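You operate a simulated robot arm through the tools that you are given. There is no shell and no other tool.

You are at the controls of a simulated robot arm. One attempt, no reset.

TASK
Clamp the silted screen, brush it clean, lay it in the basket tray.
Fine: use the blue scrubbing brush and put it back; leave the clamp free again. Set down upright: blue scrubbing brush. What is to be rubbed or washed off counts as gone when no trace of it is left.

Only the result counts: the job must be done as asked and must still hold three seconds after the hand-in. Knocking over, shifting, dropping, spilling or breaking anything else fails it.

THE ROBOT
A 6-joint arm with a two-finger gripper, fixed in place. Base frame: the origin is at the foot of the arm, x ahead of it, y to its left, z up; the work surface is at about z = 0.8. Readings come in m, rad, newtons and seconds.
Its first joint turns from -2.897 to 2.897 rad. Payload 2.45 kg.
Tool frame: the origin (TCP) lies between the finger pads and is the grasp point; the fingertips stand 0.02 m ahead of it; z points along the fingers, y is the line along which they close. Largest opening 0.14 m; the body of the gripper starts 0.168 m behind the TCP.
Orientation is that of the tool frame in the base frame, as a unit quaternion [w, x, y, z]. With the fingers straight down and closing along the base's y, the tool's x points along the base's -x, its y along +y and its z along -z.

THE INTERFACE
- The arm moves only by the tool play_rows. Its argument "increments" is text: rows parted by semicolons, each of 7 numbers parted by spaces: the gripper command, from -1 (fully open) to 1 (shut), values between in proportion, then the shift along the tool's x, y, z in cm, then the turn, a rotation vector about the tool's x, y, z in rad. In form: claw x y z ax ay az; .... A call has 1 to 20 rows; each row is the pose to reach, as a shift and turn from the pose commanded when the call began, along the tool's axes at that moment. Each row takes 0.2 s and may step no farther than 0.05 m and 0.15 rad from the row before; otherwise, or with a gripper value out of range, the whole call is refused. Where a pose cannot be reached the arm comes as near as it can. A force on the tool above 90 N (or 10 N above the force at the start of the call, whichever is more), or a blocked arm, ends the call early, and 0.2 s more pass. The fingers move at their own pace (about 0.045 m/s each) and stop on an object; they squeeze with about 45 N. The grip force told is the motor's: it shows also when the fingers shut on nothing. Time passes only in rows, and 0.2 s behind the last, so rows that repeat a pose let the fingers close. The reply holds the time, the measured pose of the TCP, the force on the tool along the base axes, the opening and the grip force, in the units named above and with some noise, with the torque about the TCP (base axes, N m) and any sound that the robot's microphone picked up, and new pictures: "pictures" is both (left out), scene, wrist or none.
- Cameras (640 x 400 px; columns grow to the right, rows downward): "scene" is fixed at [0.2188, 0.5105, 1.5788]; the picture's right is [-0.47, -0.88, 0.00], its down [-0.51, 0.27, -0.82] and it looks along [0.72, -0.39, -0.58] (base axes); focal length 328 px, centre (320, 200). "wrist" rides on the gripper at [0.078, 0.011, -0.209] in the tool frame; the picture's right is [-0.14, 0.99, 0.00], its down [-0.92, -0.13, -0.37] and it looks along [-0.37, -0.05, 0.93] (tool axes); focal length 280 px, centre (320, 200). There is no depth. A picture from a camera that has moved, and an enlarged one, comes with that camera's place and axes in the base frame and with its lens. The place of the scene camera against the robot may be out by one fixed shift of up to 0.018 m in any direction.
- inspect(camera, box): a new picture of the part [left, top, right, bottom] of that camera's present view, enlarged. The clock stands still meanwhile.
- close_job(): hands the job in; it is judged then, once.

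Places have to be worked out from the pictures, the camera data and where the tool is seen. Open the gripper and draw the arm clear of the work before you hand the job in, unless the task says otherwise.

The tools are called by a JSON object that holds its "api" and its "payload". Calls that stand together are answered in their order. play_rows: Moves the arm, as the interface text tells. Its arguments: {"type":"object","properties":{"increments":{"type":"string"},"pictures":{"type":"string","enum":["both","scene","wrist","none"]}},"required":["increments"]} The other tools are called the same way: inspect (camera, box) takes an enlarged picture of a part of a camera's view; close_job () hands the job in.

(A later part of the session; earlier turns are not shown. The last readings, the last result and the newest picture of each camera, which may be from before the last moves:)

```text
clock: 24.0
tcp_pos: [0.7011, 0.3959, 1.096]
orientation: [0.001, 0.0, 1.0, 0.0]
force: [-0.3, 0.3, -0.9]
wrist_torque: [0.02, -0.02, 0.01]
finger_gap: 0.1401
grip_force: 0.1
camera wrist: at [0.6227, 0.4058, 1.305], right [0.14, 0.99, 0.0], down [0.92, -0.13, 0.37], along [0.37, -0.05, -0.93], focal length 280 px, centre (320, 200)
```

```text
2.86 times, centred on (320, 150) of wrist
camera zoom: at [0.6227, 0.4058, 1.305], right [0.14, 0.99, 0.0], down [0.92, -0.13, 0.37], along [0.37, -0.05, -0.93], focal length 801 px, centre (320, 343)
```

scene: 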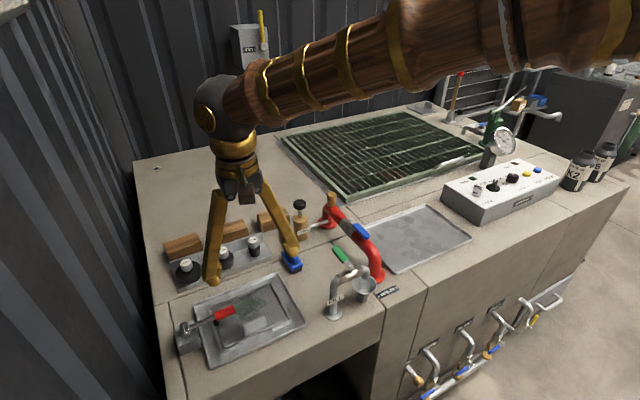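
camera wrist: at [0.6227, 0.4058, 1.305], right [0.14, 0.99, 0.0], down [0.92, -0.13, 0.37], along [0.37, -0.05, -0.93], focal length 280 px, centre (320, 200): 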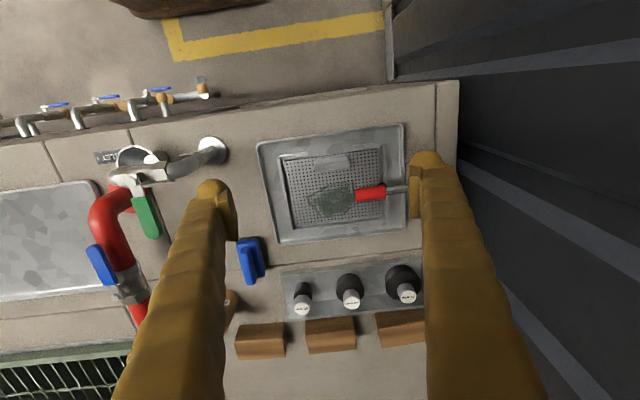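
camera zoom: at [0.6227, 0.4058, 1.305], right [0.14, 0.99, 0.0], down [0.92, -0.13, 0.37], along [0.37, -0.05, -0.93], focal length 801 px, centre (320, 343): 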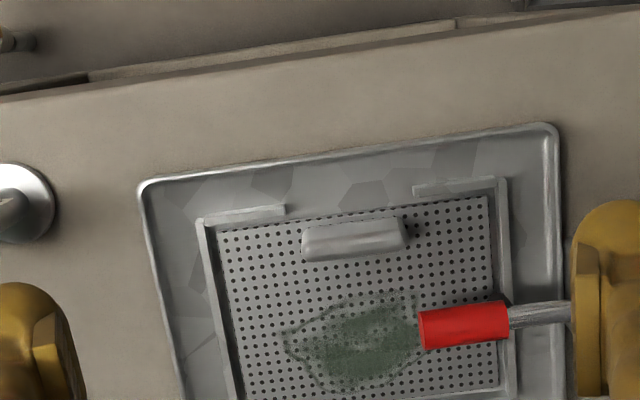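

I'm taking a tighter view of the silt patch and lever end, and another of the brush.

{"api": "inspect", "payload": {"camera": "wrist", "box": [275, 140, 415, 235]}}

{"api": "inspect", "payload": {"camera": "wrist", "box": [210, 220, 290, 300]}}

```text
4.21 times, centred on (345, 188) of wrist
camera zoom: at [0.6227, 0.4058, 1.305], right [0.14, 0.99, 0.0], down [0.92, -0.13, 0.37], along [0.37, -0.05, -0.93], focal length 1181 px, centre (215, 253)
```

zoom: 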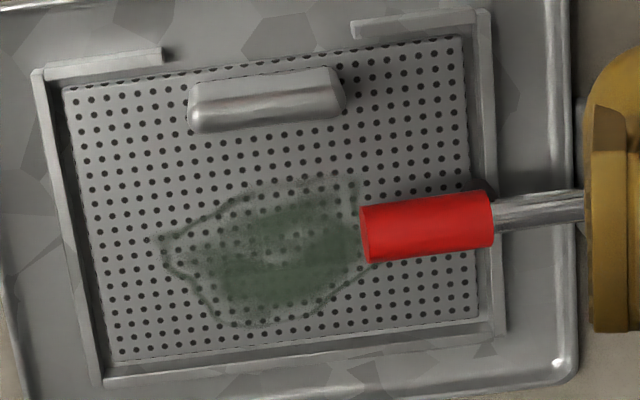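

```text
5.00 times, centred on (250, 260) of wrist
camera zoom: at [0.6227, 0.4058, 1.305], right [0.14, 0.99, 0.0], down [0.92, -0.13, 0.37], along [0.37, -0.05, -0.93], focal length 1402 px, centre (670, -100)
```

zoom: 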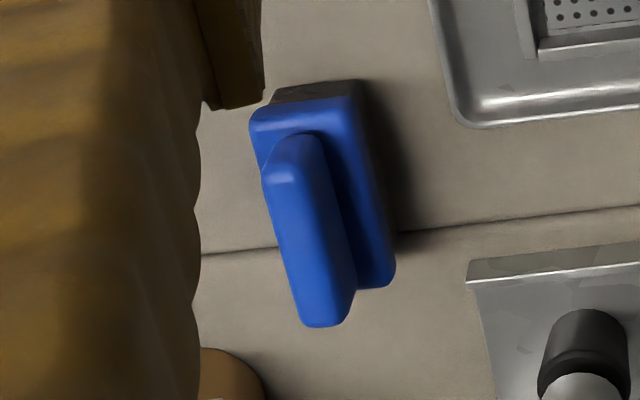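

The silt spans about x 0.786–0.855, y 0.355–0.459, and the lever's grip end is at y≈0.442. The brush fin is centred near (0.9165, 0.2285), long axis about 5° off x. I'll move over the brush for a precise look.

{"api": "play_rows", "payload": {"increments": "-1 -2.3 -2.8 1.6 0 0 0; -1 -4.6 -5.5 3.2 0 0 0; -1 -7 -8.3 4.8 0 0 0; -1 -9.3 -11.1 6.4 0 0 0; -1 -11.6 -13.9 8 0 0 0; -1 -13.9 -16.6 9.6 0 0 0; -1 -13.9 -16.6 9.6 0 0 0", "pictures": "both"}}

{"api": "inspect", "payload": {"camera": "wrist", "box": [260, 150, 400, 260]}}

```text
clock: 25.6
tcp_pos: [0.8415, 0.2306, 1.0054]
orientation: [0.0, 0.0, 1.0, 0.0]
force: [-0.5, 0.2, 0.4]
wrist_torque: [-0.01, 0.0, 0.01]
finger_gap: 0.1399
grip_force: 0.0
camera wrist: at [0.7628, 0.242, 1.2131], right [0.14, 0.99, 0.0], down [0.92, -0.13, 0.37], along [0.37, -0.05, -0.93], focal length 280 px, centre (320, 200)
```

scene: 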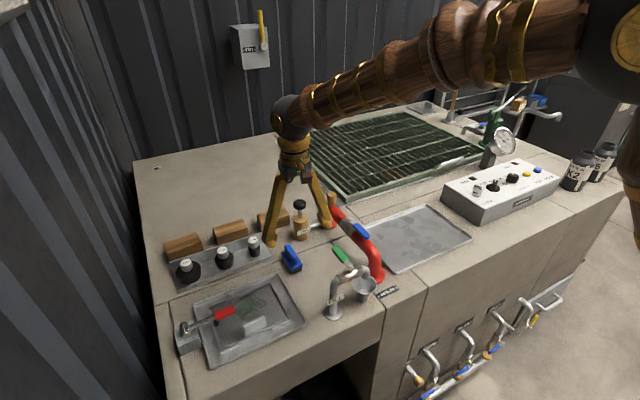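
wrist: 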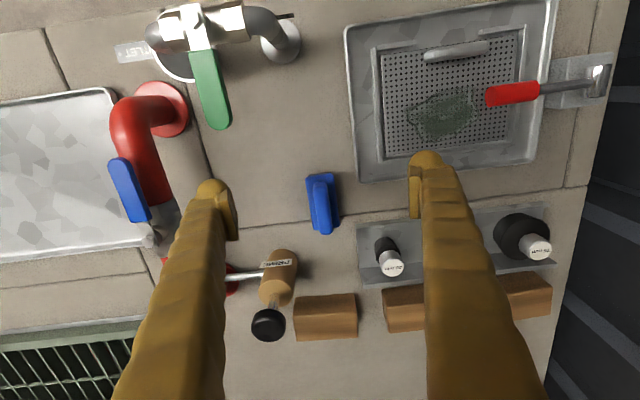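

```text
3.64 times, centred on (330, 205) of wrist
camera zoom: at [0.7628, 0.242, 1.2131], right [0.14, 0.99, 0.0], down [0.92, -0.13, 0.37], along [0.37, -0.05, -0.93], focal length 1020 px, centre (284, 182)
```

zoom: 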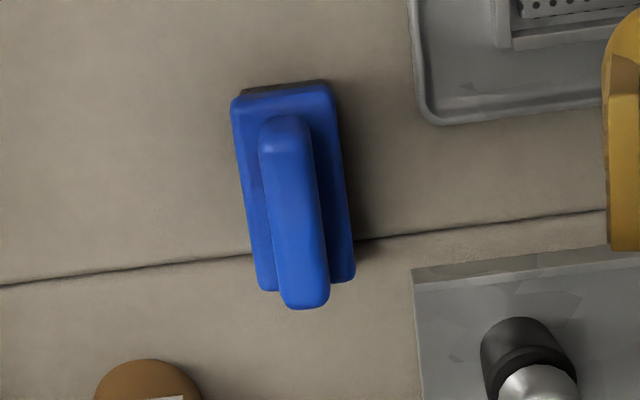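

The brush body is about 84 × 40 mm, centred at (0.9195, 0.2256) and aligned with x. The fin is about 16 mm thick with its top at z≈0.855 and the body top near 0.83. I'll narrow the gap to 60 mm and descend to just above the fin.

{"api": "play_rows", "payload": {"increments": "-0.5 -2 -0.1 1.5 0 0 0; 0.14 -4 -0.2 3 0 0 0; 0.14 -6 -0.3 4.5 0 0 0; 0.14 -7.8 -0.5 6 0 0 0; 0.14 -7.8 -0.5 9 0 0 0; 0.14 -7.8 -0.5 9 0 0 0", "pictures": "both"}}

{"api": "inspect", "payload": {"camera": "scene", "box": [260, 200, 340, 290]}}

{"api": "inspect", "payload": {"camera": "wrist", "box": [260, 150, 400, 260]}}

```text
clock: 27.0
tcp_pos: [0.9186, 0.2262, 0.9116]
orientation: [0.0, 0.0, 1.0, 0.0]
force: [0.4, -1.3, 1.0]
wrist_torque: [0.0, 0.01, 0.03]
finger_gap: 0.0602
grip_force: 0.2
camera wrist: at [0.8396, 0.2364, 1.1195], right [0.14, 0.99, 0.0], down [0.92, -0.13, 0.37], along [0.37, -0.05, -0.93], focal length 280 px, centre (320, 200)
```

scene: 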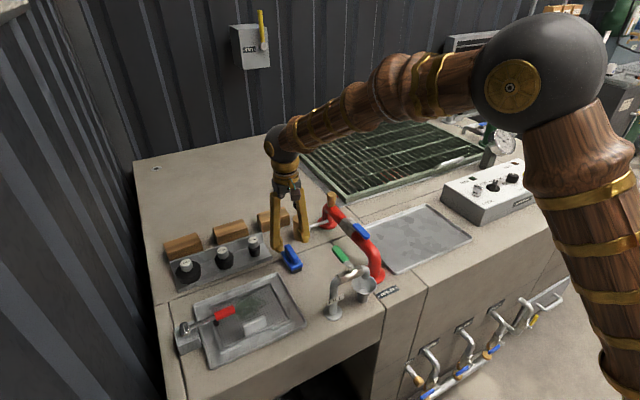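
wrist: 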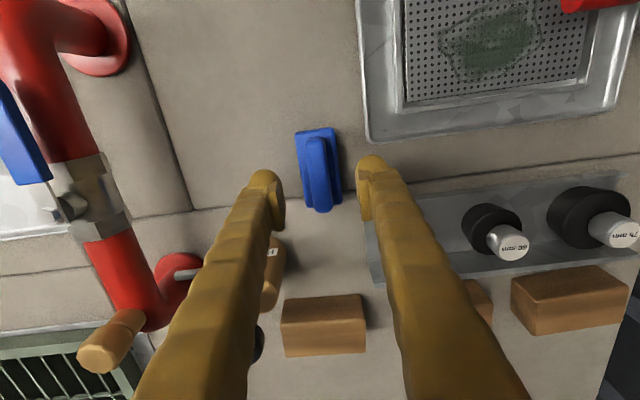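

```text
4.44 times, centred on (300, 245) of scene
camera zoom: at [0.2188, 0.5105, 1.5788], right [-0.47, -0.88, 0.0], down [-0.51, 0.27, -0.82], along [0.72, -0.39, -0.58], focal length 1455 px, centre (409, 0)
```

zoom: 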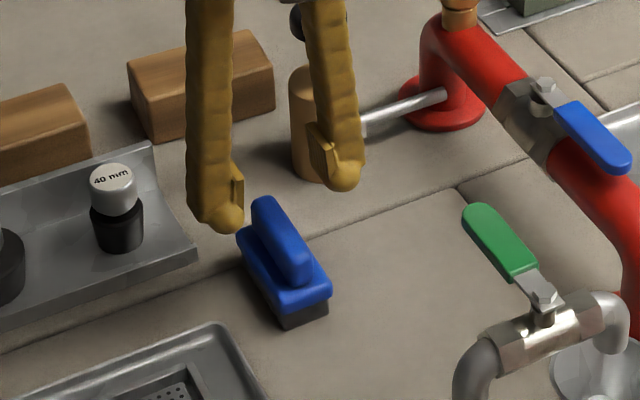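

```text
3.64 times, centred on (330, 205) of wrist
camera zoom: at [0.8396, 0.2364, 1.1195], right [0.14, 0.99, 0.0], down [0.92, -0.13, 0.37], along [0.37, -0.05, -0.93], focal length 1020 px, centre (284, 182)
```

zoom: 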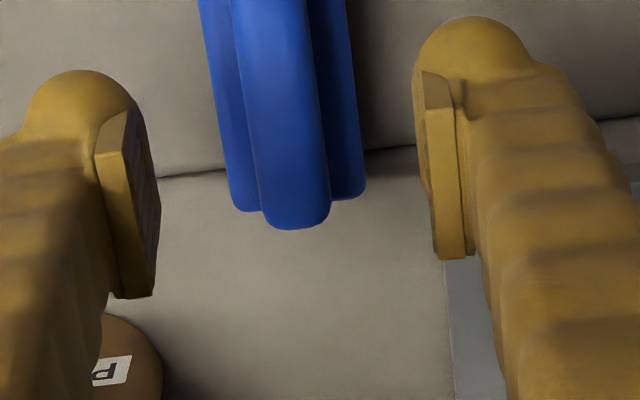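

The fin is centred between the fingers at y≈0.2257. Descending to TCP z≈0.853 and closing on the fin.

{"api": "play_rows", "payload": {"increments": "0.14 -0.1 -0.05 2 0 0 0; 0.14 -0.1 -0.05 4 0 0 0; 0.14 -0.1 -0.05 5 0 0 0; 0.14 -0.1 -0.05 5.8 0 0 0; 0.6 -0.1 -0.05 5.8 0 0 0; 1 -0.1 -0.05 5.8 0 0 0; 1 -0.1 -0.05 5.8 0 0 0; 1 -0.1 -0.05 5.8 0 0 0; 1 -0.1 -0.05 5.8 0 0 0", "pictures": "both"}}

{"api": "inspect", "payload": {"camera": "scene", "box": [260, 200, 340, 290]}}

```text
clock: 29.0
tcp_pos: [0.9194, 0.2253, 0.8531]
orientation: [0.001, 0.0, 1.0, 0.0]
force: [2.1, 1.2, 17.8]
wrist_torque: [0.03, -0.05, 0.04]
finger_gap: 0.0187
grip_force: 43.6
camera wrist: at [0.8407, 0.2349, 1.0622], right [0.14, 0.99, 0.0], down [0.92, -0.13, 0.37], along [0.37, -0.05, -0.93], focal length 280 px, centre (320, 200)
```

scene: 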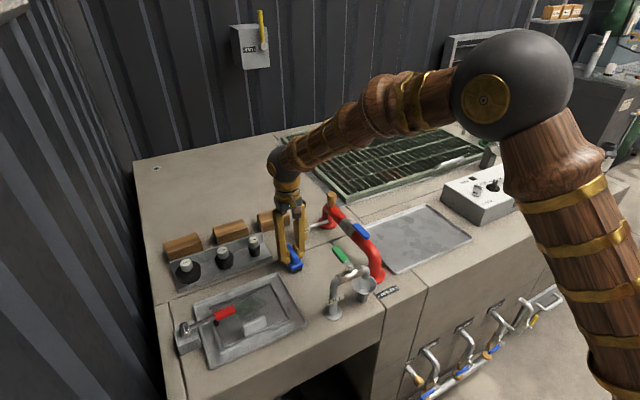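
wrist: 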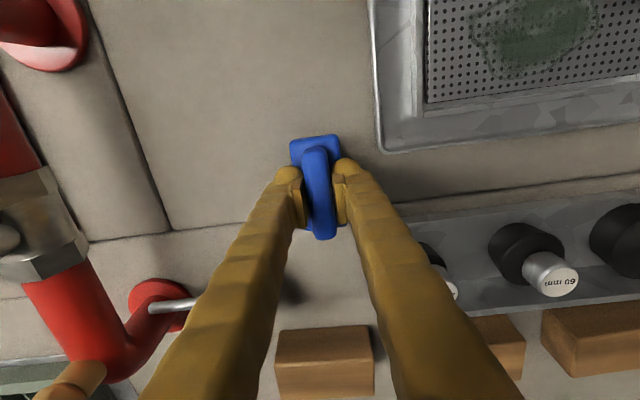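

```text
4.44 times, centred on (300, 245) of scene
camera zoom: at [0.2188, 0.5105, 1.5788], right [-0.47, -0.88, 0.0], down [-0.51, 0.27, -0.82], along [0.72, -0.39, -0.58], focal length 1455 px, centre (409, 0)
```

zoom: 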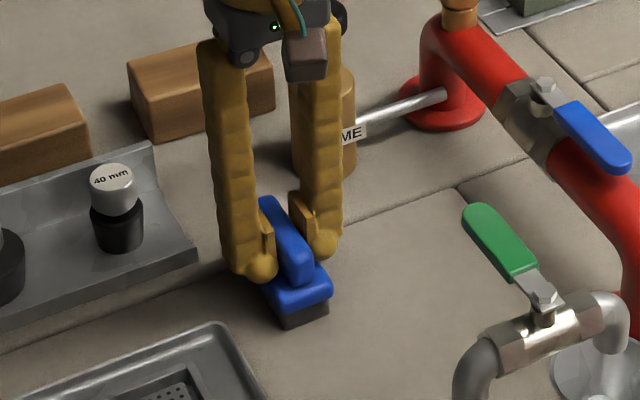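

The brush is held (gap 18.7 mm, 44 N). Its resting pose is TCP (0.9194, 0.2253, 0.853), so the bristle bottom is 53 mm below the TCP. I'll lift and carry it over the silt.

{"api": "play_rows", "payload": {"increments": "1 0 0 -3 0 0 0; 1 0 0 -7 0 0 0; 1 0 0 -11 0 0 0; 1 0 0 -12.7 0 0 0; 1 2 3.2 -12.7 0 0 0; 1 4.1 6.4 -12.7 0 0 0; 1 6.1 9.6 -12.7 0 0 0; 1 8.2 12.8 -12.7 0 0 0; 1 10.2 16 -12.7 0 0 0; 1 10.2 16 -10 0 0 0; 1 10.2 16 -10 0 0 0", "pictures": "both"}}

{"api": "inspect", "payload": {"camera": "scene", "box": [170, 220, 310, 360]}}

{"api": "inspect", "payload": {"camera": "wrist", "box": [240, 100, 420, 260]}}

```text
clock: 31.4
tcp_pos: [0.8182, 0.3863, 0.9527]
orientation: [0.0, 0.0, 1.0, 0.0]
force: [-0.5, 1.0, -0.9]
wrist_torque: [0.0, 0.01, -0.03]
finger_gap: 0.0001
grip_force: 30.1
camera wrist: at [0.7403, 0.3964, 1.161], right [0.14, 0.99, 0.0], down [0.92, -0.13, 0.37], along [0.37, -0.05, -0.93], focal length 280 px, centre (320, 200)
```

scene: 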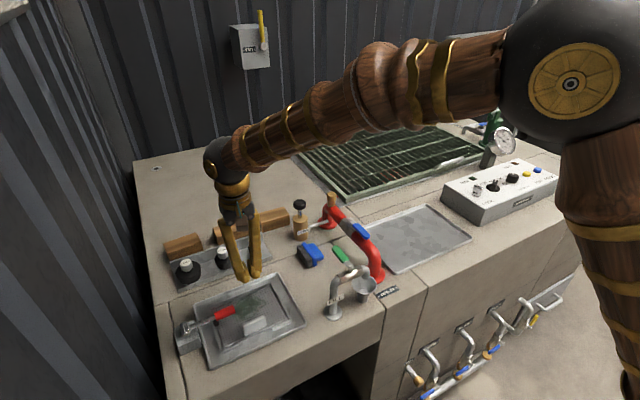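
wrist: 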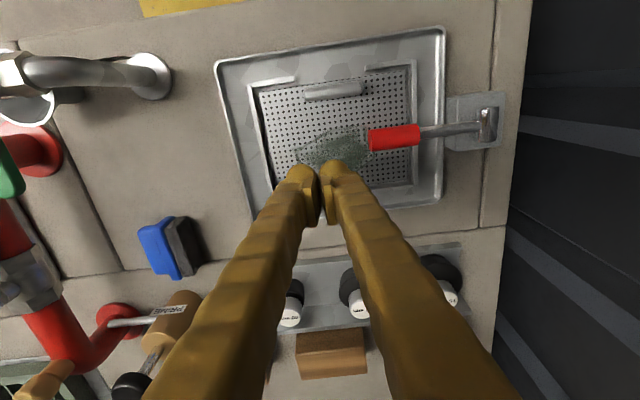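

```text
2.86 times, centred on (240, 290) of scene
camera zoom: at [0.2188, 0.5105, 1.5788], right [-0.47, -0.88, 0.0], down [-0.51, 0.27, -0.82], along [0.72, -0.39, -0.58], focal length 936 px, centre (549, -57)
```

zoom: 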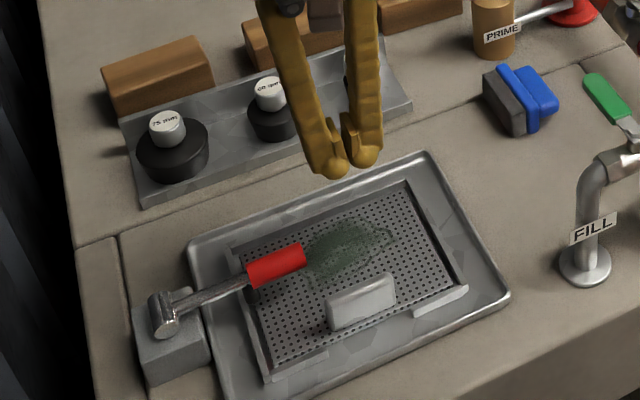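

```text
2.50 times, centred on (330, 180) of wrist
camera zoom: at [0.7403, 0.3964, 1.161], right [0.14, 0.99, 0.0], down [0.92, -0.13, 0.37], along [0.37, -0.05, -0.93], focal length 701 px, centre (295, 250)
```

zoom: 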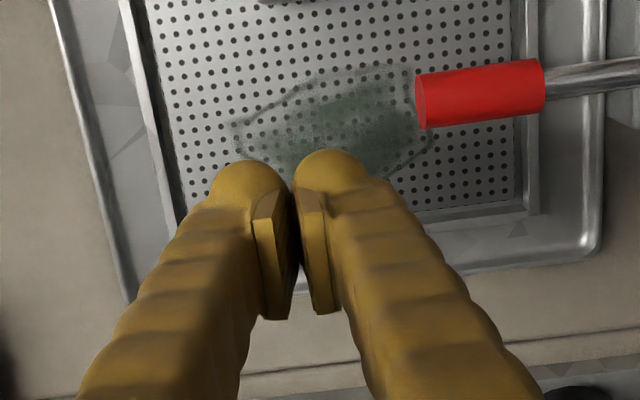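

The brush slipped out of the fingers during the lift: the gap reads 0 and it now lies on its side near (0.92, 0.17). I gripped only the rounded top of the fin. I'll look at how it lies before righting it.

{"api": "inspect", "payload": {"camera": "wrist", "box": [110, 190, 230, 290]}}

{"api": "inspect", "payload": {"camera": "scene", "box": [275, 220, 355, 290]}}

```text
4.00 times, centred on (170, 240) of wrist
camera zoom: at [0.7403, 0.3964, 1.161], right [0.14, 0.99, 0.0], down [0.92, -0.13, 0.37], along [0.37, -0.05, -0.93], focal length 1122 px, centre (920, 40)
```

zoom: 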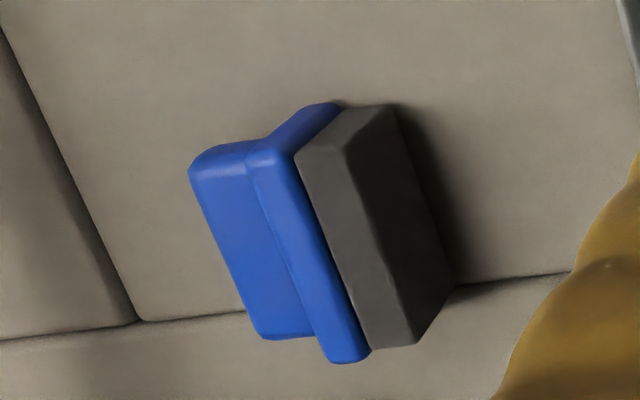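

```text
5.71 times, centred on (315, 255) of scene
camera zoom: at [0.2188, 0.5105, 1.5788], right [-0.47, -0.88, 0.0], down [-0.51, 0.27, -0.82], along [0.72, -0.39, -0.58], focal length 1871 px, centre (349, -114)
```

zoom: 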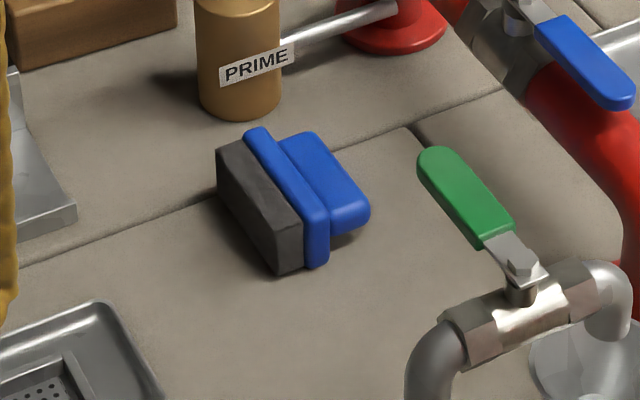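

The brush lies rolled on its side, still aligned with x: body slab at y≈0.159–0.175, bristles facing +y, fin pointing -y, centre x≈0.918. I'll grip it by its two ends (fingers closing along x) with the tool tilted +42°, lift, and rotate it upright. First I'll rise and yaw the tool.

{"api": "play_rows", "payload": {"increments": "0.5 0 0 -4 0 0 0.1; 0 -0.5 -2 -8 0 0 0.24; -0.43 -1 -4 -11 0 0 0.38; -0.43 -1.6 -6.3 -12.7 0 0 0.52; -0.43 -2.2 -8.6 -12.7 0 0 0.66; -0.43 -2.8 -10.9 -12.7 0 0 0.8; -0.43 -3.4 -13.2 -12.7 0 0 0.94; -0.43 -4 -15.5 -12.7 0 0 1.08; -0.43 -4.6 -17.8 -12.7 0 0 1.22; -0.43 -5.2 -20 -12.7 0 0 1.36; -0.43 -5.8 -21.6 -12.7 0 0 1.47; -0.43 -6 -21.6 -12.7 0 0 1.5708; -0.43 -6 -21.6 -12.7 0 0 1.5708", "pictures": "both"}}

{"api": "inspect", "payload": {"camera": "wrist", "box": [260, 60, 420, 180]}}

```text
clock: 34.2
tcp_pos: [0.8768, 0.1678, 1.0796]
orientation: [0.0, 0.707, 0.707, 0.0]
force: [-0.5, 0.3, 0.2]
wrist_torque: [0.0, 0.04, 0.02]
finger_gap: 0.1001
grip_force: 0.1
camera wrist: at [0.8882, 0.2462, 1.2886], right [0.99, -0.14, 0.0], down [-0.13, -0.92, 0.37], along [-0.05, -0.36, -0.93], focal length 280 px, centre (320, 200)
```

scene: 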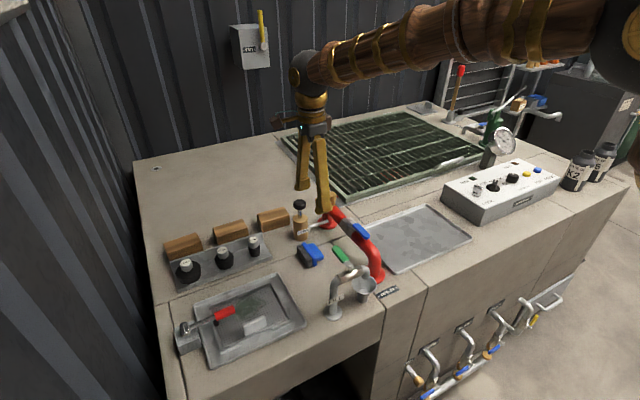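
wrist: 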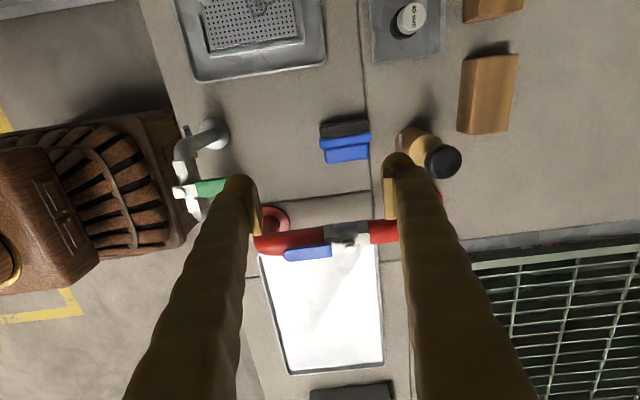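

```text
3.33 times, centred on (340, 120) of wrist
camera zoom: at [0.8882, 0.2462, 1.2886], right [0.99, -0.14, 0.0], down [-0.13, -0.92, 0.37], along [-0.05, -0.36, -0.93], focal length 935 px, centre (253, 467)
```

zoom: 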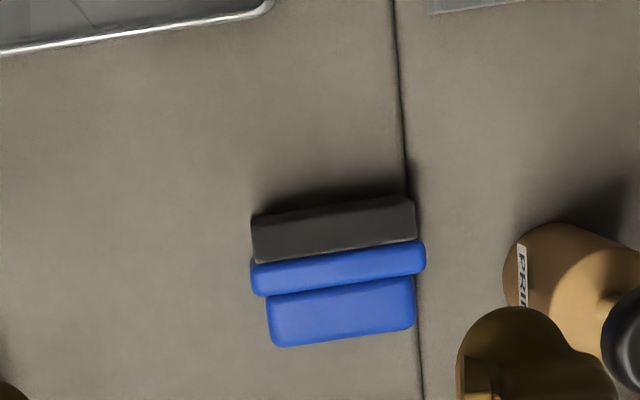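

The brush ends are at x≈0.877 and 0.960, slab y≈0.160–0.176, bristle face at y≈0.193. I'll tilt to +42° and move above it.

{"api": "play_rows", "payload": {"increments": "-0.43 -0.1 0.7 2.1 0 0.123 0; -0.43 -0.2 1.4 4.3 0 0.246 0; -0.43 -0.3 2.1 6.5 0 0.369 0; -0.43 -0.4 2.8 8.7 0 0.492 0; -0.43 -0.5 3.5 10.9 0 0.615 0; -0.43 -0.5 4.2 13 0 0.733 0; -0.43 -0.5 4.2 13 0 0.733 0", "pictures": "both"}}

{"api": "inspect", "payload": {"camera": "wrist", "box": [220, 100, 420, 240]}}

{"api": "inspect", "payload": {"camera": "scene", "box": [270, 150, 400, 290]}}

```text
clock: 35.8
tcp_pos: [0.9197, 0.1642, 0.9499]
orientation: [-0.254, 0.66, 0.66, 0.254]
force: [0.6, 0.4, -0.3]
wrist_torque: [-0.07, 0.01, 0.01]
finger_gap: 0.1
grip_force: 0.0
camera wrist: at [0.9301, 0.0806, 1.1572], right [0.99, -0.1, -0.09], down [-0.13, -0.93, -0.34], along [-0.05, 0.35, -0.93], focal length 280 px, centre (320, 200)
```

scene: 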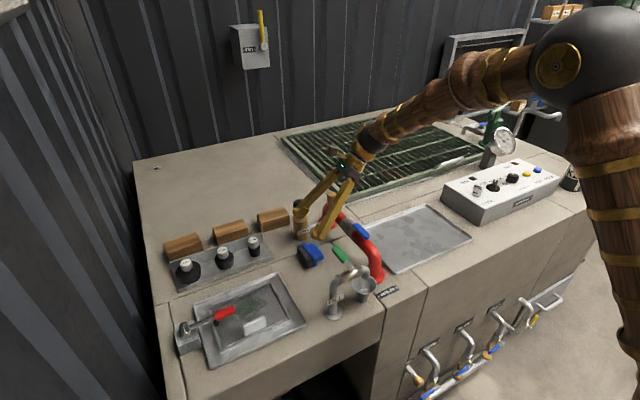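
wrist: 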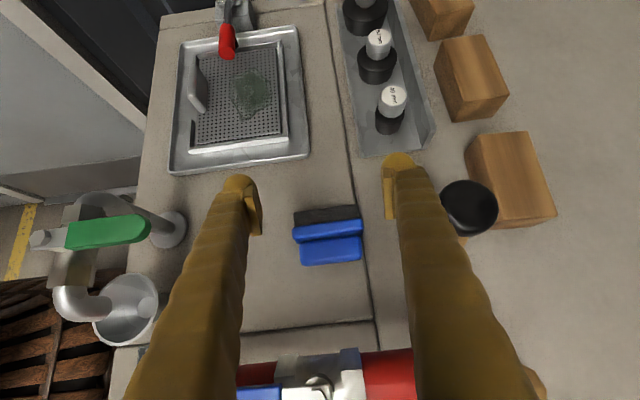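

```text
2.86 times, centred on (320, 170) of wrist
camera zoom: at [0.9301, 0.0806, 1.1572], right [0.99, -0.1, -0.09], down [-0.13, -0.93, -0.34], along [-0.05, 0.35, -0.93], focal length 801 px, centre (320, 286)
```

zoom: 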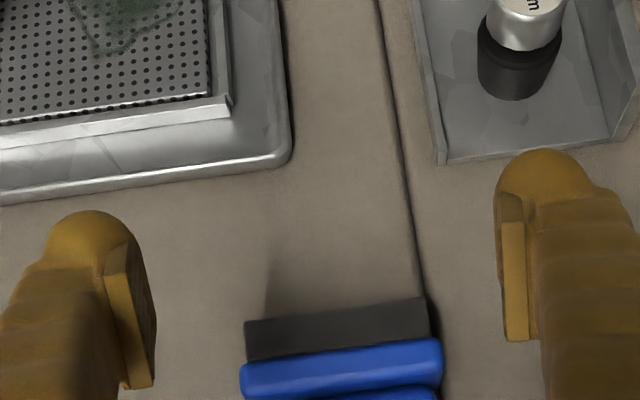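

```text
2.86 times, centred on (335, 220) of scene
camera zoom: at [0.2188, 0.5105, 1.5788], right [-0.47, -0.88, 0.0], down [-0.51, 0.27, -0.82], along [0.72, -0.39, -0.58], focal length 936 px, centre (277, 143)
```

zoom: 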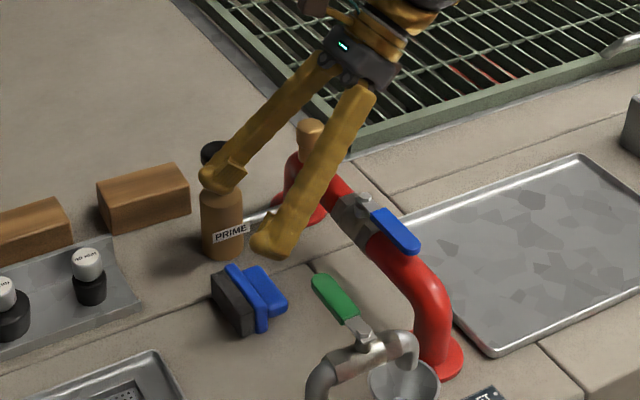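

Clearances look good; the PRIME knob is about 2 cm from the far finger. I'll descend straight down so the fingers straddle the brush ends.

{"api": "play_rows", "payload": {"increments": "-0.43 -2 -0.1 2.2 0 0 0; -0.43 -4 -0.1 4.4 0 0 0; -0.43 -6 -0.1 6.6 0 0 0; -0.43 -7.2 -0.1 7.9 0 0 0; -0.43 -8 -0.1 8.75 0 0 0; -0.43 -8 -0.1 8.75 0 0 0", "pictures": "both"}}

{"api": "inspect", "payload": {"camera": "wrist", "box": [220, 100, 420, 240]}}

{"api": "inspect", "payload": {"camera": "scene", "box": [270, 190, 360, 290]}}

```text
clock: 37.2
tcp_pos: [0.9156, 0.1626, 0.8316]
orientation: [-0.253, 0.66, 0.66, 0.254]
force: [0.1, -0.3, 0.4]
wrist_torque: [-0.02, 0.01, -0.01]
finger_gap: 0.1002
grip_force: 0.1
camera wrist: at [0.9265, 0.0806, 1.0388], right [0.99, -0.1, -0.09], down [-0.13, -0.93, -0.34], along [-0.05, 0.35, -0.94], focal length 280 px, centre (320, 200)
```

scene: 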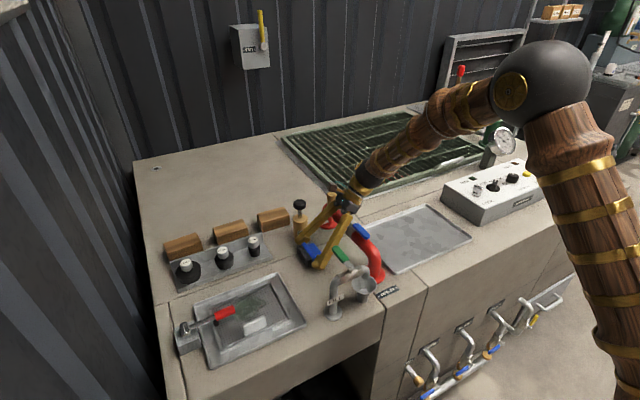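
wrist: 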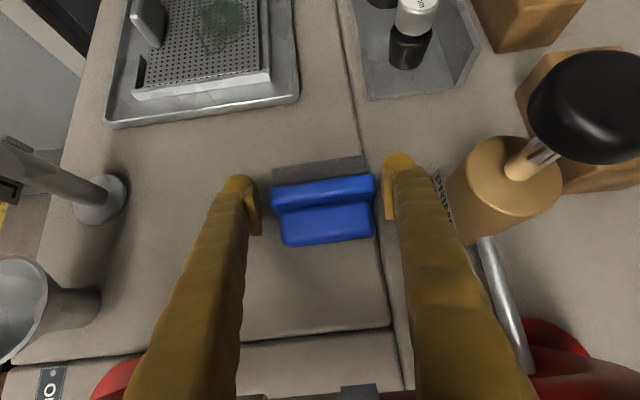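

```text
2.86 times, centred on (320, 170) of wrist
camera zoom: at [0.9265, 0.0806, 1.0388], right [0.99, -0.1, -0.09], down [-0.13, -0.93, -0.34], along [-0.05, 0.35, -0.94], focal length 801 px, centre (320, 286)
```

zoom: 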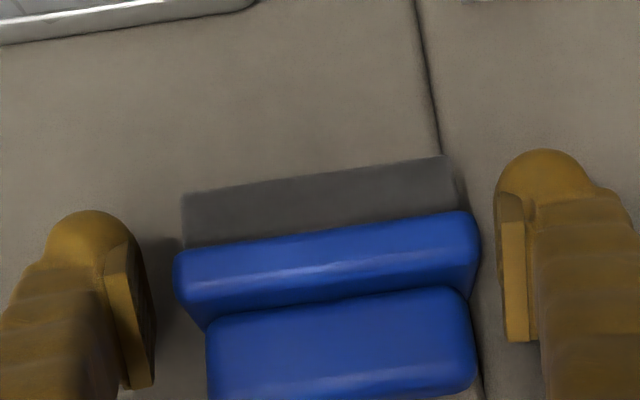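

```text
4.00 times, centred on (315, 240) of scene
camera zoom: at [0.2188, 0.5105, 1.5788], right [-0.47, -0.88, 0.0], down [-0.51, 0.27, -0.82], along [0.72, -0.39, -0.58], focal length 1310 px, centre (340, 40)
```

zoom: 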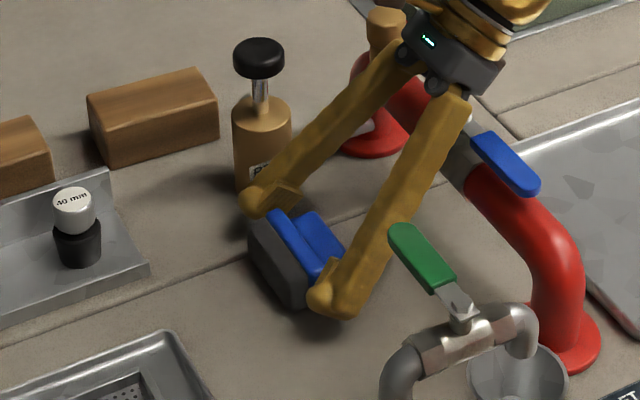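

The fingers are either side of the brush ends, with clearance above the table. Closing now.

{"api": "play_rows", "payload": {"increments": "-0.2 0 0 0 0 0 0; 0 0 0 0 0 0 0; 0.4 0 0 0 0 0 0; 0.7 0 0 0 0 0 0; 1 0 0 0 0 0 0; 1 0 0 0 0 0 0", "pictures": "wrist"}}

{"api": "inspect", "payload": {"camera": "scene", "box": [270, 190, 360, 290]}}

```text
clock: 38.6
tcp_pos: [0.9162, 0.1629, 0.8311]
orientation: [-0.253, 0.66, 0.661, 0.253]
force: [0.7, -0.6, 1.3]
wrist_torque: [-0.07, 0.03, 0.01]
finger_gap: 0.0859
grip_force: 45.5
camera wrist: at [0.9265, 0.0806, 1.0388], right [0.99, -0.1, -0.09], down [-0.13, -0.93, -0.34], along [-0.05, 0.35, -0.94], focal length 280 px, centre (320, 200)
```

wrist: 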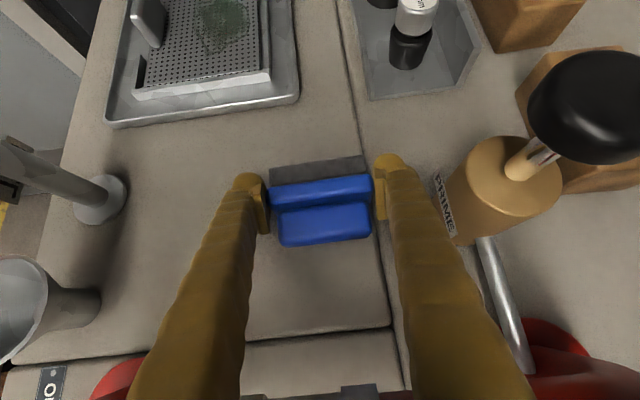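

```text
4.00 times, centred on (315, 240) of scene
camera zoom: at [0.2188, 0.5105, 1.5788], right [-0.47, -0.88, 0.0], down [-0.51, 0.27, -0.82], along [0.72, -0.39, -0.58], focal length 1310 px, centre (340, 40)
```

zoom: 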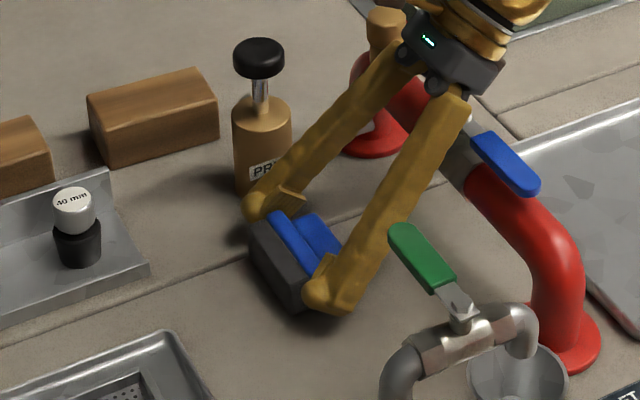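

Held at 86 mm with 45 N. I'll lift gently by about 4 cm and check that the brush comes along.

{"api": "play_rows", "payload": {"increments": "1 0.33 0 -0.37 0 0 0; 1 0.67 0 -0.74 0 0 0; 1 1.34 0 -1.49 0 0 0; 1 2 0 -2.23 0 0 0; 1 2.68 0 -2.97 0 0 0; 1 2.68 0 -2.97 0 0 0", "pictures": "both"}}

{"api": "inspect", "payload": {"camera": "scene", "box": [270, 190, 360, 290]}}

```text
clock: 40.0
tcp_pos: [0.9178, 0.1634, 0.8713]
orientation: [-0.254, 0.66, 0.66, 0.253]
force: [-0.4, 0.1, -0.3]
wrist_torque: [0.01, -0.01, 0.02]
finger_gap: 0.086
grip_force: 44.4
camera wrist: at [0.9285, 0.0808, 1.0779], right [0.99, -0.1, -0.09], down [-0.13, -0.93, -0.34], along [-0.05, 0.35, -0.94], focal length 280 px, centre (320, 200)
```

scene: 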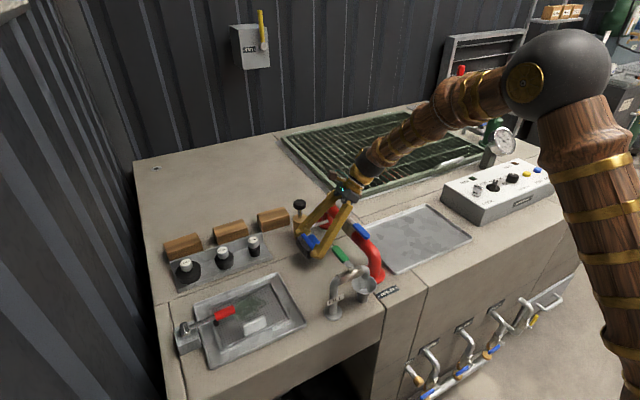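
wrist: 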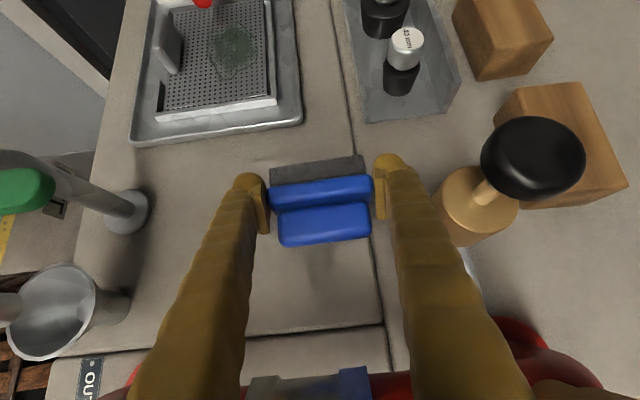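

```text
4.00 times, centred on (315, 240) of scene
camera zoom: at [0.2188, 0.5105, 1.5788], right [-0.47, -0.88, 0.0], down [-0.51, 0.27, -0.82], along [0.72, -0.39, -0.58], focal length 1310 px, centre (340, 40)
```

zoom: 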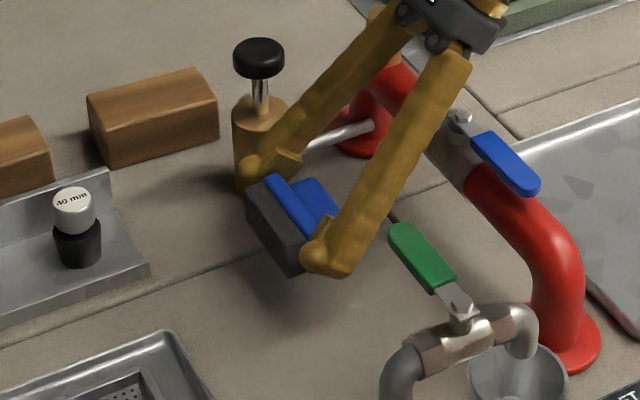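

The brush is securely held. I'll lift it to z≈0.98 and rotate the tool −90° about base x so the bristles face down, moving it to a more open spot near (0.87, 0.20).

{"api": "play_rows", "payload": {"increments": "1 2.45 0 -2.72 0 0 0; 1 4.9 0 -5.45 0 0 0; 1 7.36 0 -8.17 0 0 0; 1 7.66 -0.4 -7.9 0 -0.131 0; 1 7.96 -0.8 -7.63 0 -0.262 0; 1 8.26 -1.2 -7.36 0 -0.393 0; 1 8.56 -1.6 -7.1 0 -0.524 0; 1 8.86 -2 -6.83 0 -0.654 0; 1 9.15 -2.4 -6.56 0 -0.785 0; 1 9.45 -2.8 -6.3 0 -0.916 0; 1 9.75 -3.2 -6.03 0 -1.047 0; 1 10.05 -3.6 -5.76 0 -1.178 0; 1 10.35 -4 -5.5 0 -1.309 0; 1 10.65 -4.4 -5.23 0 -1.44 0; 1 10.93 -4.8 -4.96 0 -1.5708 0; 1 10.93 -4.8 -4.96 0 -1.5708 0", "pictures": "both"}}

{"api": "inspect", "payload": {"camera": "scene", "box": [230, 150, 360, 290]}}

```text
clock: 43.4
tcp_pos: [0.8714, 0.2114, 0.9824]
orientation: [0.289, 0.646, 0.645, -0.288]
force: [0.0, 0.2, -1.5]
wrist_torque: [0.01, -0.02, 0.03]
finger_gap: 0.0859
grip_force: 45.2
camera wrist: at [0.8812, 0.4184, 1.0638], right [0.99, -0.09, 0.1], down [-0.13, -0.34, 0.93], along [-0.05, -0.94, -0.35], focal length 280 px, centre (320, 200)
```

scene: 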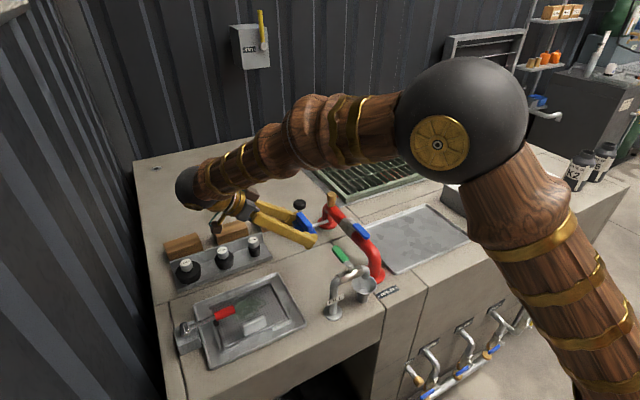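
wrist: 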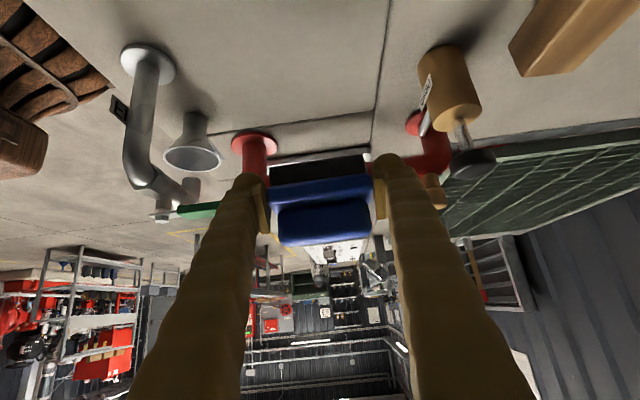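

```text
2.86 times, centred on (295, 220) of scene
camera zoom: at [0.2188, 0.5105, 1.5788], right [-0.47, -0.88, 0.0], down [-0.51, 0.27, -0.82], along [0.72, -0.39, -0.58], focal length 936 px, centre (391, 143)
```

zoom: 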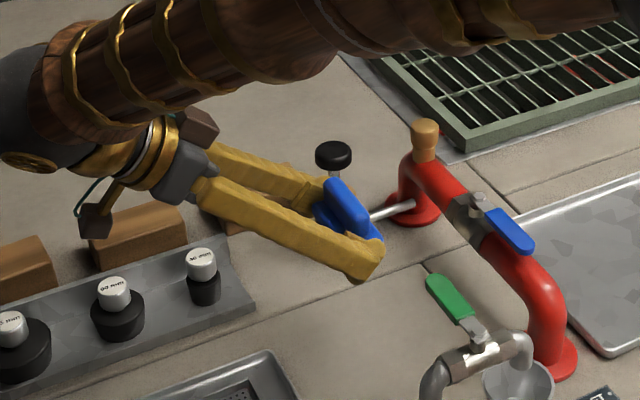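

The brush is now upright in the grip (fin up, bristles down). I'll lower it to just above the table at (0.87, 0.20).

{"api": "play_rows", "payload": {"increments": "1 2.6 0 2.34 0 0 0; 1 5.2 0 4.68 0 0 0; 1 7.8 0 7.02 0 0 0; 1 9.7 0 8.7 0 0 0; 1 10.7 0 9.63 0 0 0; 1 10.7 0 9.63 0 0 0", "pictures": "both"}}

{"api": "inspect", "payload": {"camera": "scene", "box": [230, 190, 340, 290]}}

```text
clock: 44.8
tcp_pos: [0.8701, 0.2123, 0.8396]
orientation: [0.287, 0.646, 0.646, -0.288]
force: [0.6, 0.2, -1.4]
wrist_torque: [-0.02, 0.02, -0.02]
finger_gap: 0.0855
grip_force: 44.8
camera wrist: at [0.8811, 0.4184, 0.9204], right [0.99, -0.09, 0.1], down [-0.13, -0.34, 0.93], along [-0.05, -0.94, -0.35], focal length 280 px, centre (320, 200)
```

scene: 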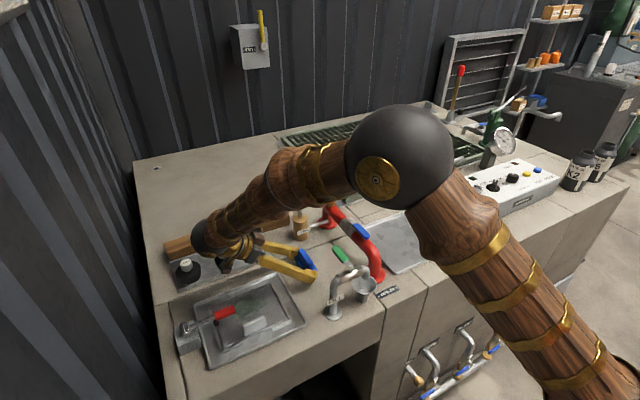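
wrist: 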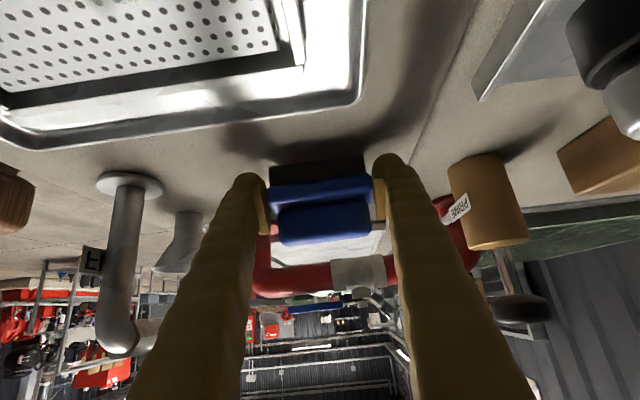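

```text
4.00 times, centred on (285, 240) of scene
camera zoom: at [0.2188, 0.5105, 1.5788], right [-0.47, -0.88, 0.0], down [-0.51, 0.27, -0.82], along [0.72, -0.39, -0.58], focal length 1310 px, centre (460, 40)
```

zoom: 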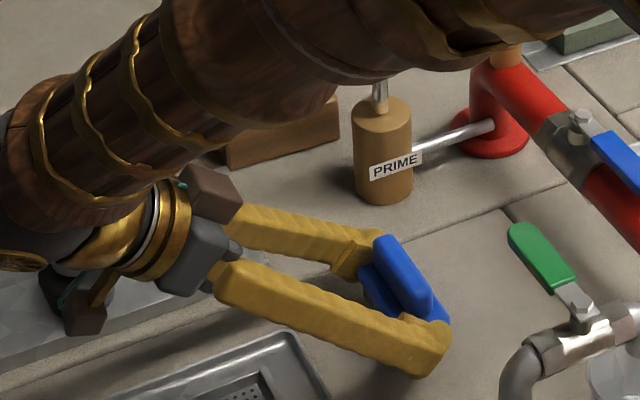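

No contact yet. I'll lower in 2 mm steps to find the table.

{"api": "play_rows", "payload": {"increments": "1 0.3 0 0.27 0 0 0; 1 0.45 0 0.4 0 0 0; 1 0.56 0 0.5 0 0 0; 1 0.56 0 0.5 0 0 0", "pictures": "wrist"}}

{"api": "inspect", "payload": {"camera": "scene", "box": [230, 190, 340, 290]}}

```text
clock: 45.8
tcp_pos: [0.8678, 0.2111, 0.8309]
orientation: [0.287, 0.646, 0.647, -0.287]
force: [0.5, 0.4, -0.8]
wrist_torque: [0.03, -0.01, 0.0]
finger_gap: 0.086
grip_force: 44.7
camera wrist: at [0.8796, 0.4183, 0.9122], right [0.99, -0.09, 0.1], down [-0.13, -0.34, 0.93], along [-0.05, -0.94, -0.35], focal length 280 px, centre (320, 200)
```

wrist: 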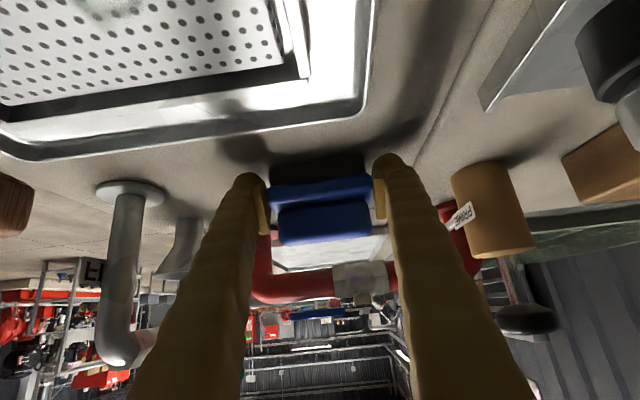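

```text
4.00 times, centred on (285, 240) of scene
camera zoom: at [0.2188, 0.5105, 1.5788], right [-0.47, -0.88, 0.0], down [-0.51, 0.27, -0.82], along [0.72, -0.39, -0.58], focal length 1310 px, centre (460, 40)
```

zoom: 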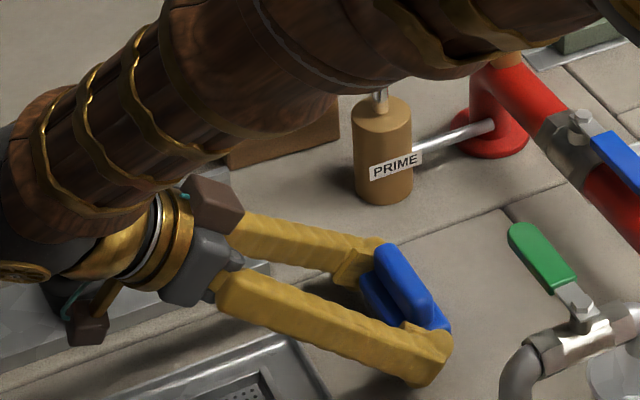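

Still no contact at z=0.831; one more 2 mm step to get closer before releasing.

{"api": "play_rows", "payload": {"increments": "1 0.08 0 0.07 0 0 0; 1 0.15 0 0.135 0 0 0; 1 0.22 0 0.2 0 0 0; 1 0.22 0 0.2 0 0 0", "pictures": "wrist"}}

{"api": "inspect", "payload": {"camera": "wrist", "box": [220, 120, 420, 270]}}

```text
clock: 46.8
tcp_pos: [0.8711, 0.21, 0.8282]
orientation: [0.289, 0.646, 0.646, -0.286]
force: [-9.5, 5.5, 35.8]
wrist_torque: [-0.04, -0.39, 0.0]
finger_gap: 0.0857
grip_force: 45.2
camera wrist: at [0.8806, 0.4185, 0.9099], right [0.99, -0.09, 0.1], down [-0.13, -0.34, 0.93], along [-0.05, -0.94, -0.35], focal length 280 px, centre (320, 200)
```

wrist: 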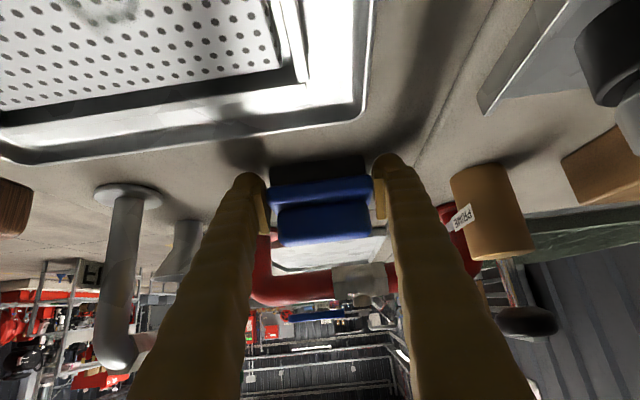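

```text
2.67 times, centred on (320, 195) of wrist
camera zoom: at [0.8806, 0.4185, 0.9099], right [0.99, -0.09, 0.1], down [-0.13, -0.34, 0.93], along [-0.05, -0.94, -0.35], focal length 748 px, centre (320, 213)
```

zoom: 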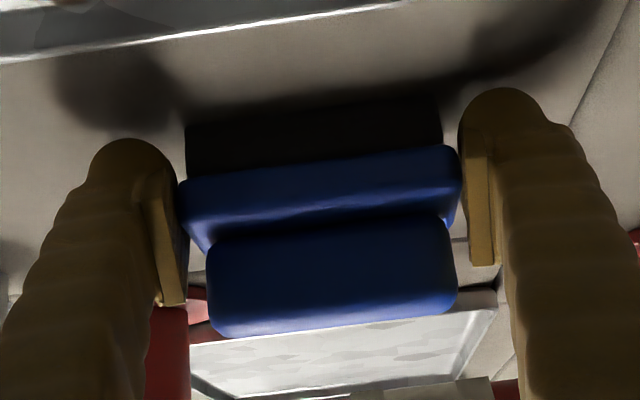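

Contact: 36 N upward, so the bristles are on the table. I'll ease up slightly, open the fingers, and back out along the tool axis.

{"api": "play_rows", "payload": {"increments": "1 -0.06 0 -0.05 0 0 0; 0.1 -0.06 0 -0.05 0 0 0; -0.2 -0.06 0 -0.05 0 0 0; -0.43 -0.06 0 -0.05 0 0 0; -0.43 -0.06 0 -0.05 0 0 0; -0.43 -0.06 0 -0.05 0 0 0", "pictures": "both"}}

{"api": "inspect", "payload": {"camera": "wrist", "box": [220, 120, 420, 270]}}

```text
clock: 48.2
tcp_pos: [0.8697, 0.2102, 0.8283]
orientation: [0.287, 0.647, 0.646, -0.287]
force: [0.8, -0.2, 1.3]
wrist_torque: [0.01, -0.03, 0.01]
finger_gap: 0.1
grip_force: 0.1
camera wrist: at [0.8808, 0.4182, 0.9093], right [0.99, -0.09, 0.1], down [-0.13, -0.34, 0.93], along [-0.05, -0.94, -0.35], focal length 280 px, centre (320, 200)
```

scene: 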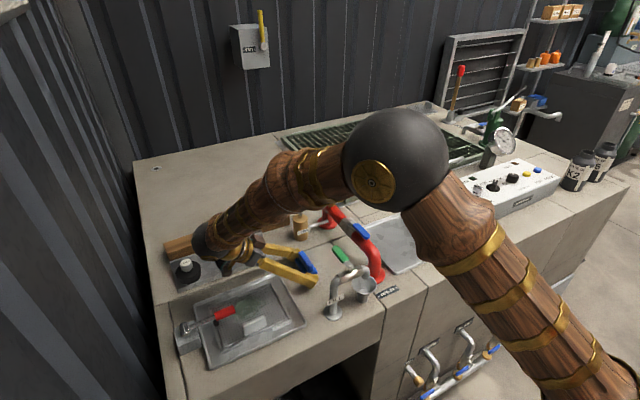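
wrist: 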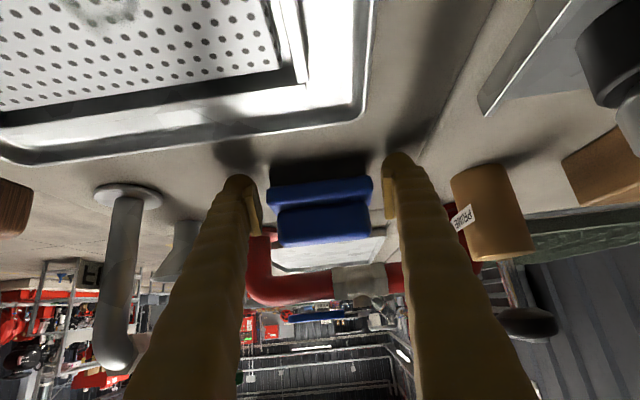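

```text
2.67 times, centred on (320, 195) of wrist
camera zoom: at [0.8808, 0.4182, 0.9093], right [0.99, -0.09, 0.1], down [-0.13, -0.34, 0.93], along [-0.05, -0.94, -0.35], focal length 748 px, centre (320, 213)
```

zoom: 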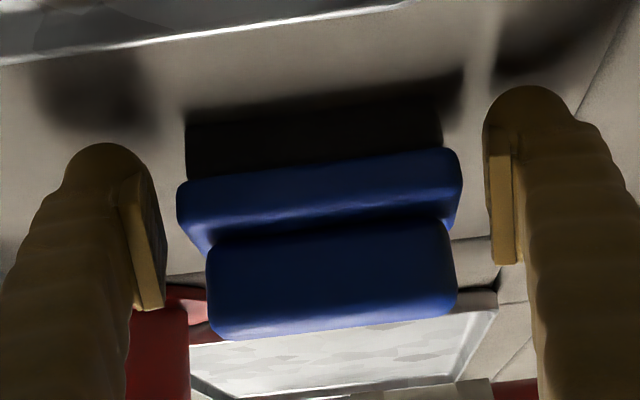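

The brush stands upright on the table. I'll back out along the tool axis, then bring the tool back to vertical above it.

{"api": "play_rows", "payload": {"increments": "-0.43 0 0 -2 0 0 0; -0.43 0 0 -5 0 0 0; -0.43 0 0 -8 0 0 0; -0.43 0 0 -11 0 0 0; -0.43 -1 0 -14 0 0.13 0; -0.43 -2 0 -17 0 0.26 0; -0.43 -3.5 0 -19 0 0.39 0; -0.43 -5.5 0 -19 0 0.52 0; -0.43 -8 0 -19 0 0.65 0; -0.43 -10.5 0 -19 0 0.76 0; -0.43 -12 0 -19 0 0.838 0; -0.43 -12 0 -19 0 0.838 0", "pictures": "both"}}

```text
clock: 50.8
tcp_pos: [0.8707, 0.2683, 1.0435]
orientation: [0.0, 0.707, 0.707, 0.0]
force: [-0.2, 0.3, 0.1]
wrist_torque: [-0.05, 0.02, 0.03]
finger_gap: 0.1
grip_force: 0.1
camera wrist: at [0.8804, 0.3468, 1.2519], right [0.99, -0.14, 0.0], down [-0.13, -0.92, 0.37], along [-0.05, -0.36, -0.93], focal length 280 px, centre (320, 200)
```

scene: 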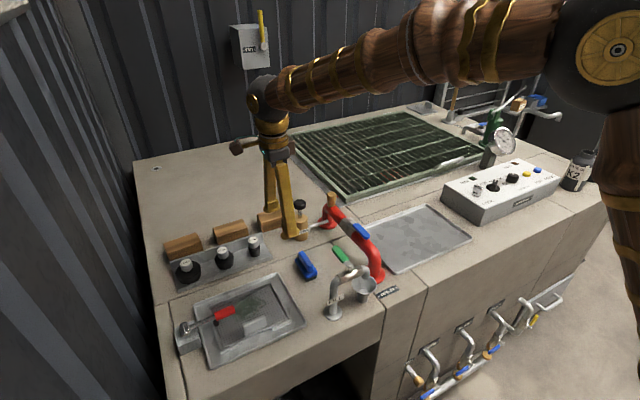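
wrist: 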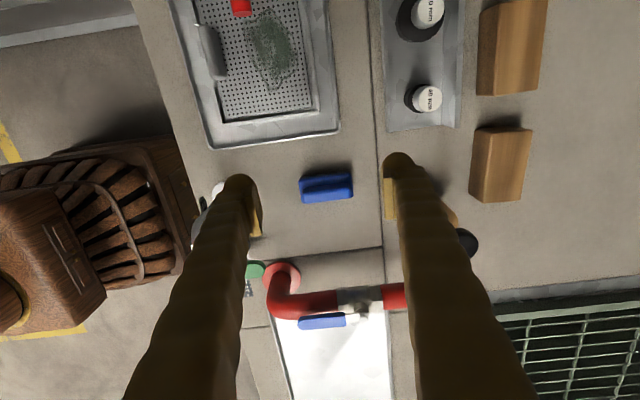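

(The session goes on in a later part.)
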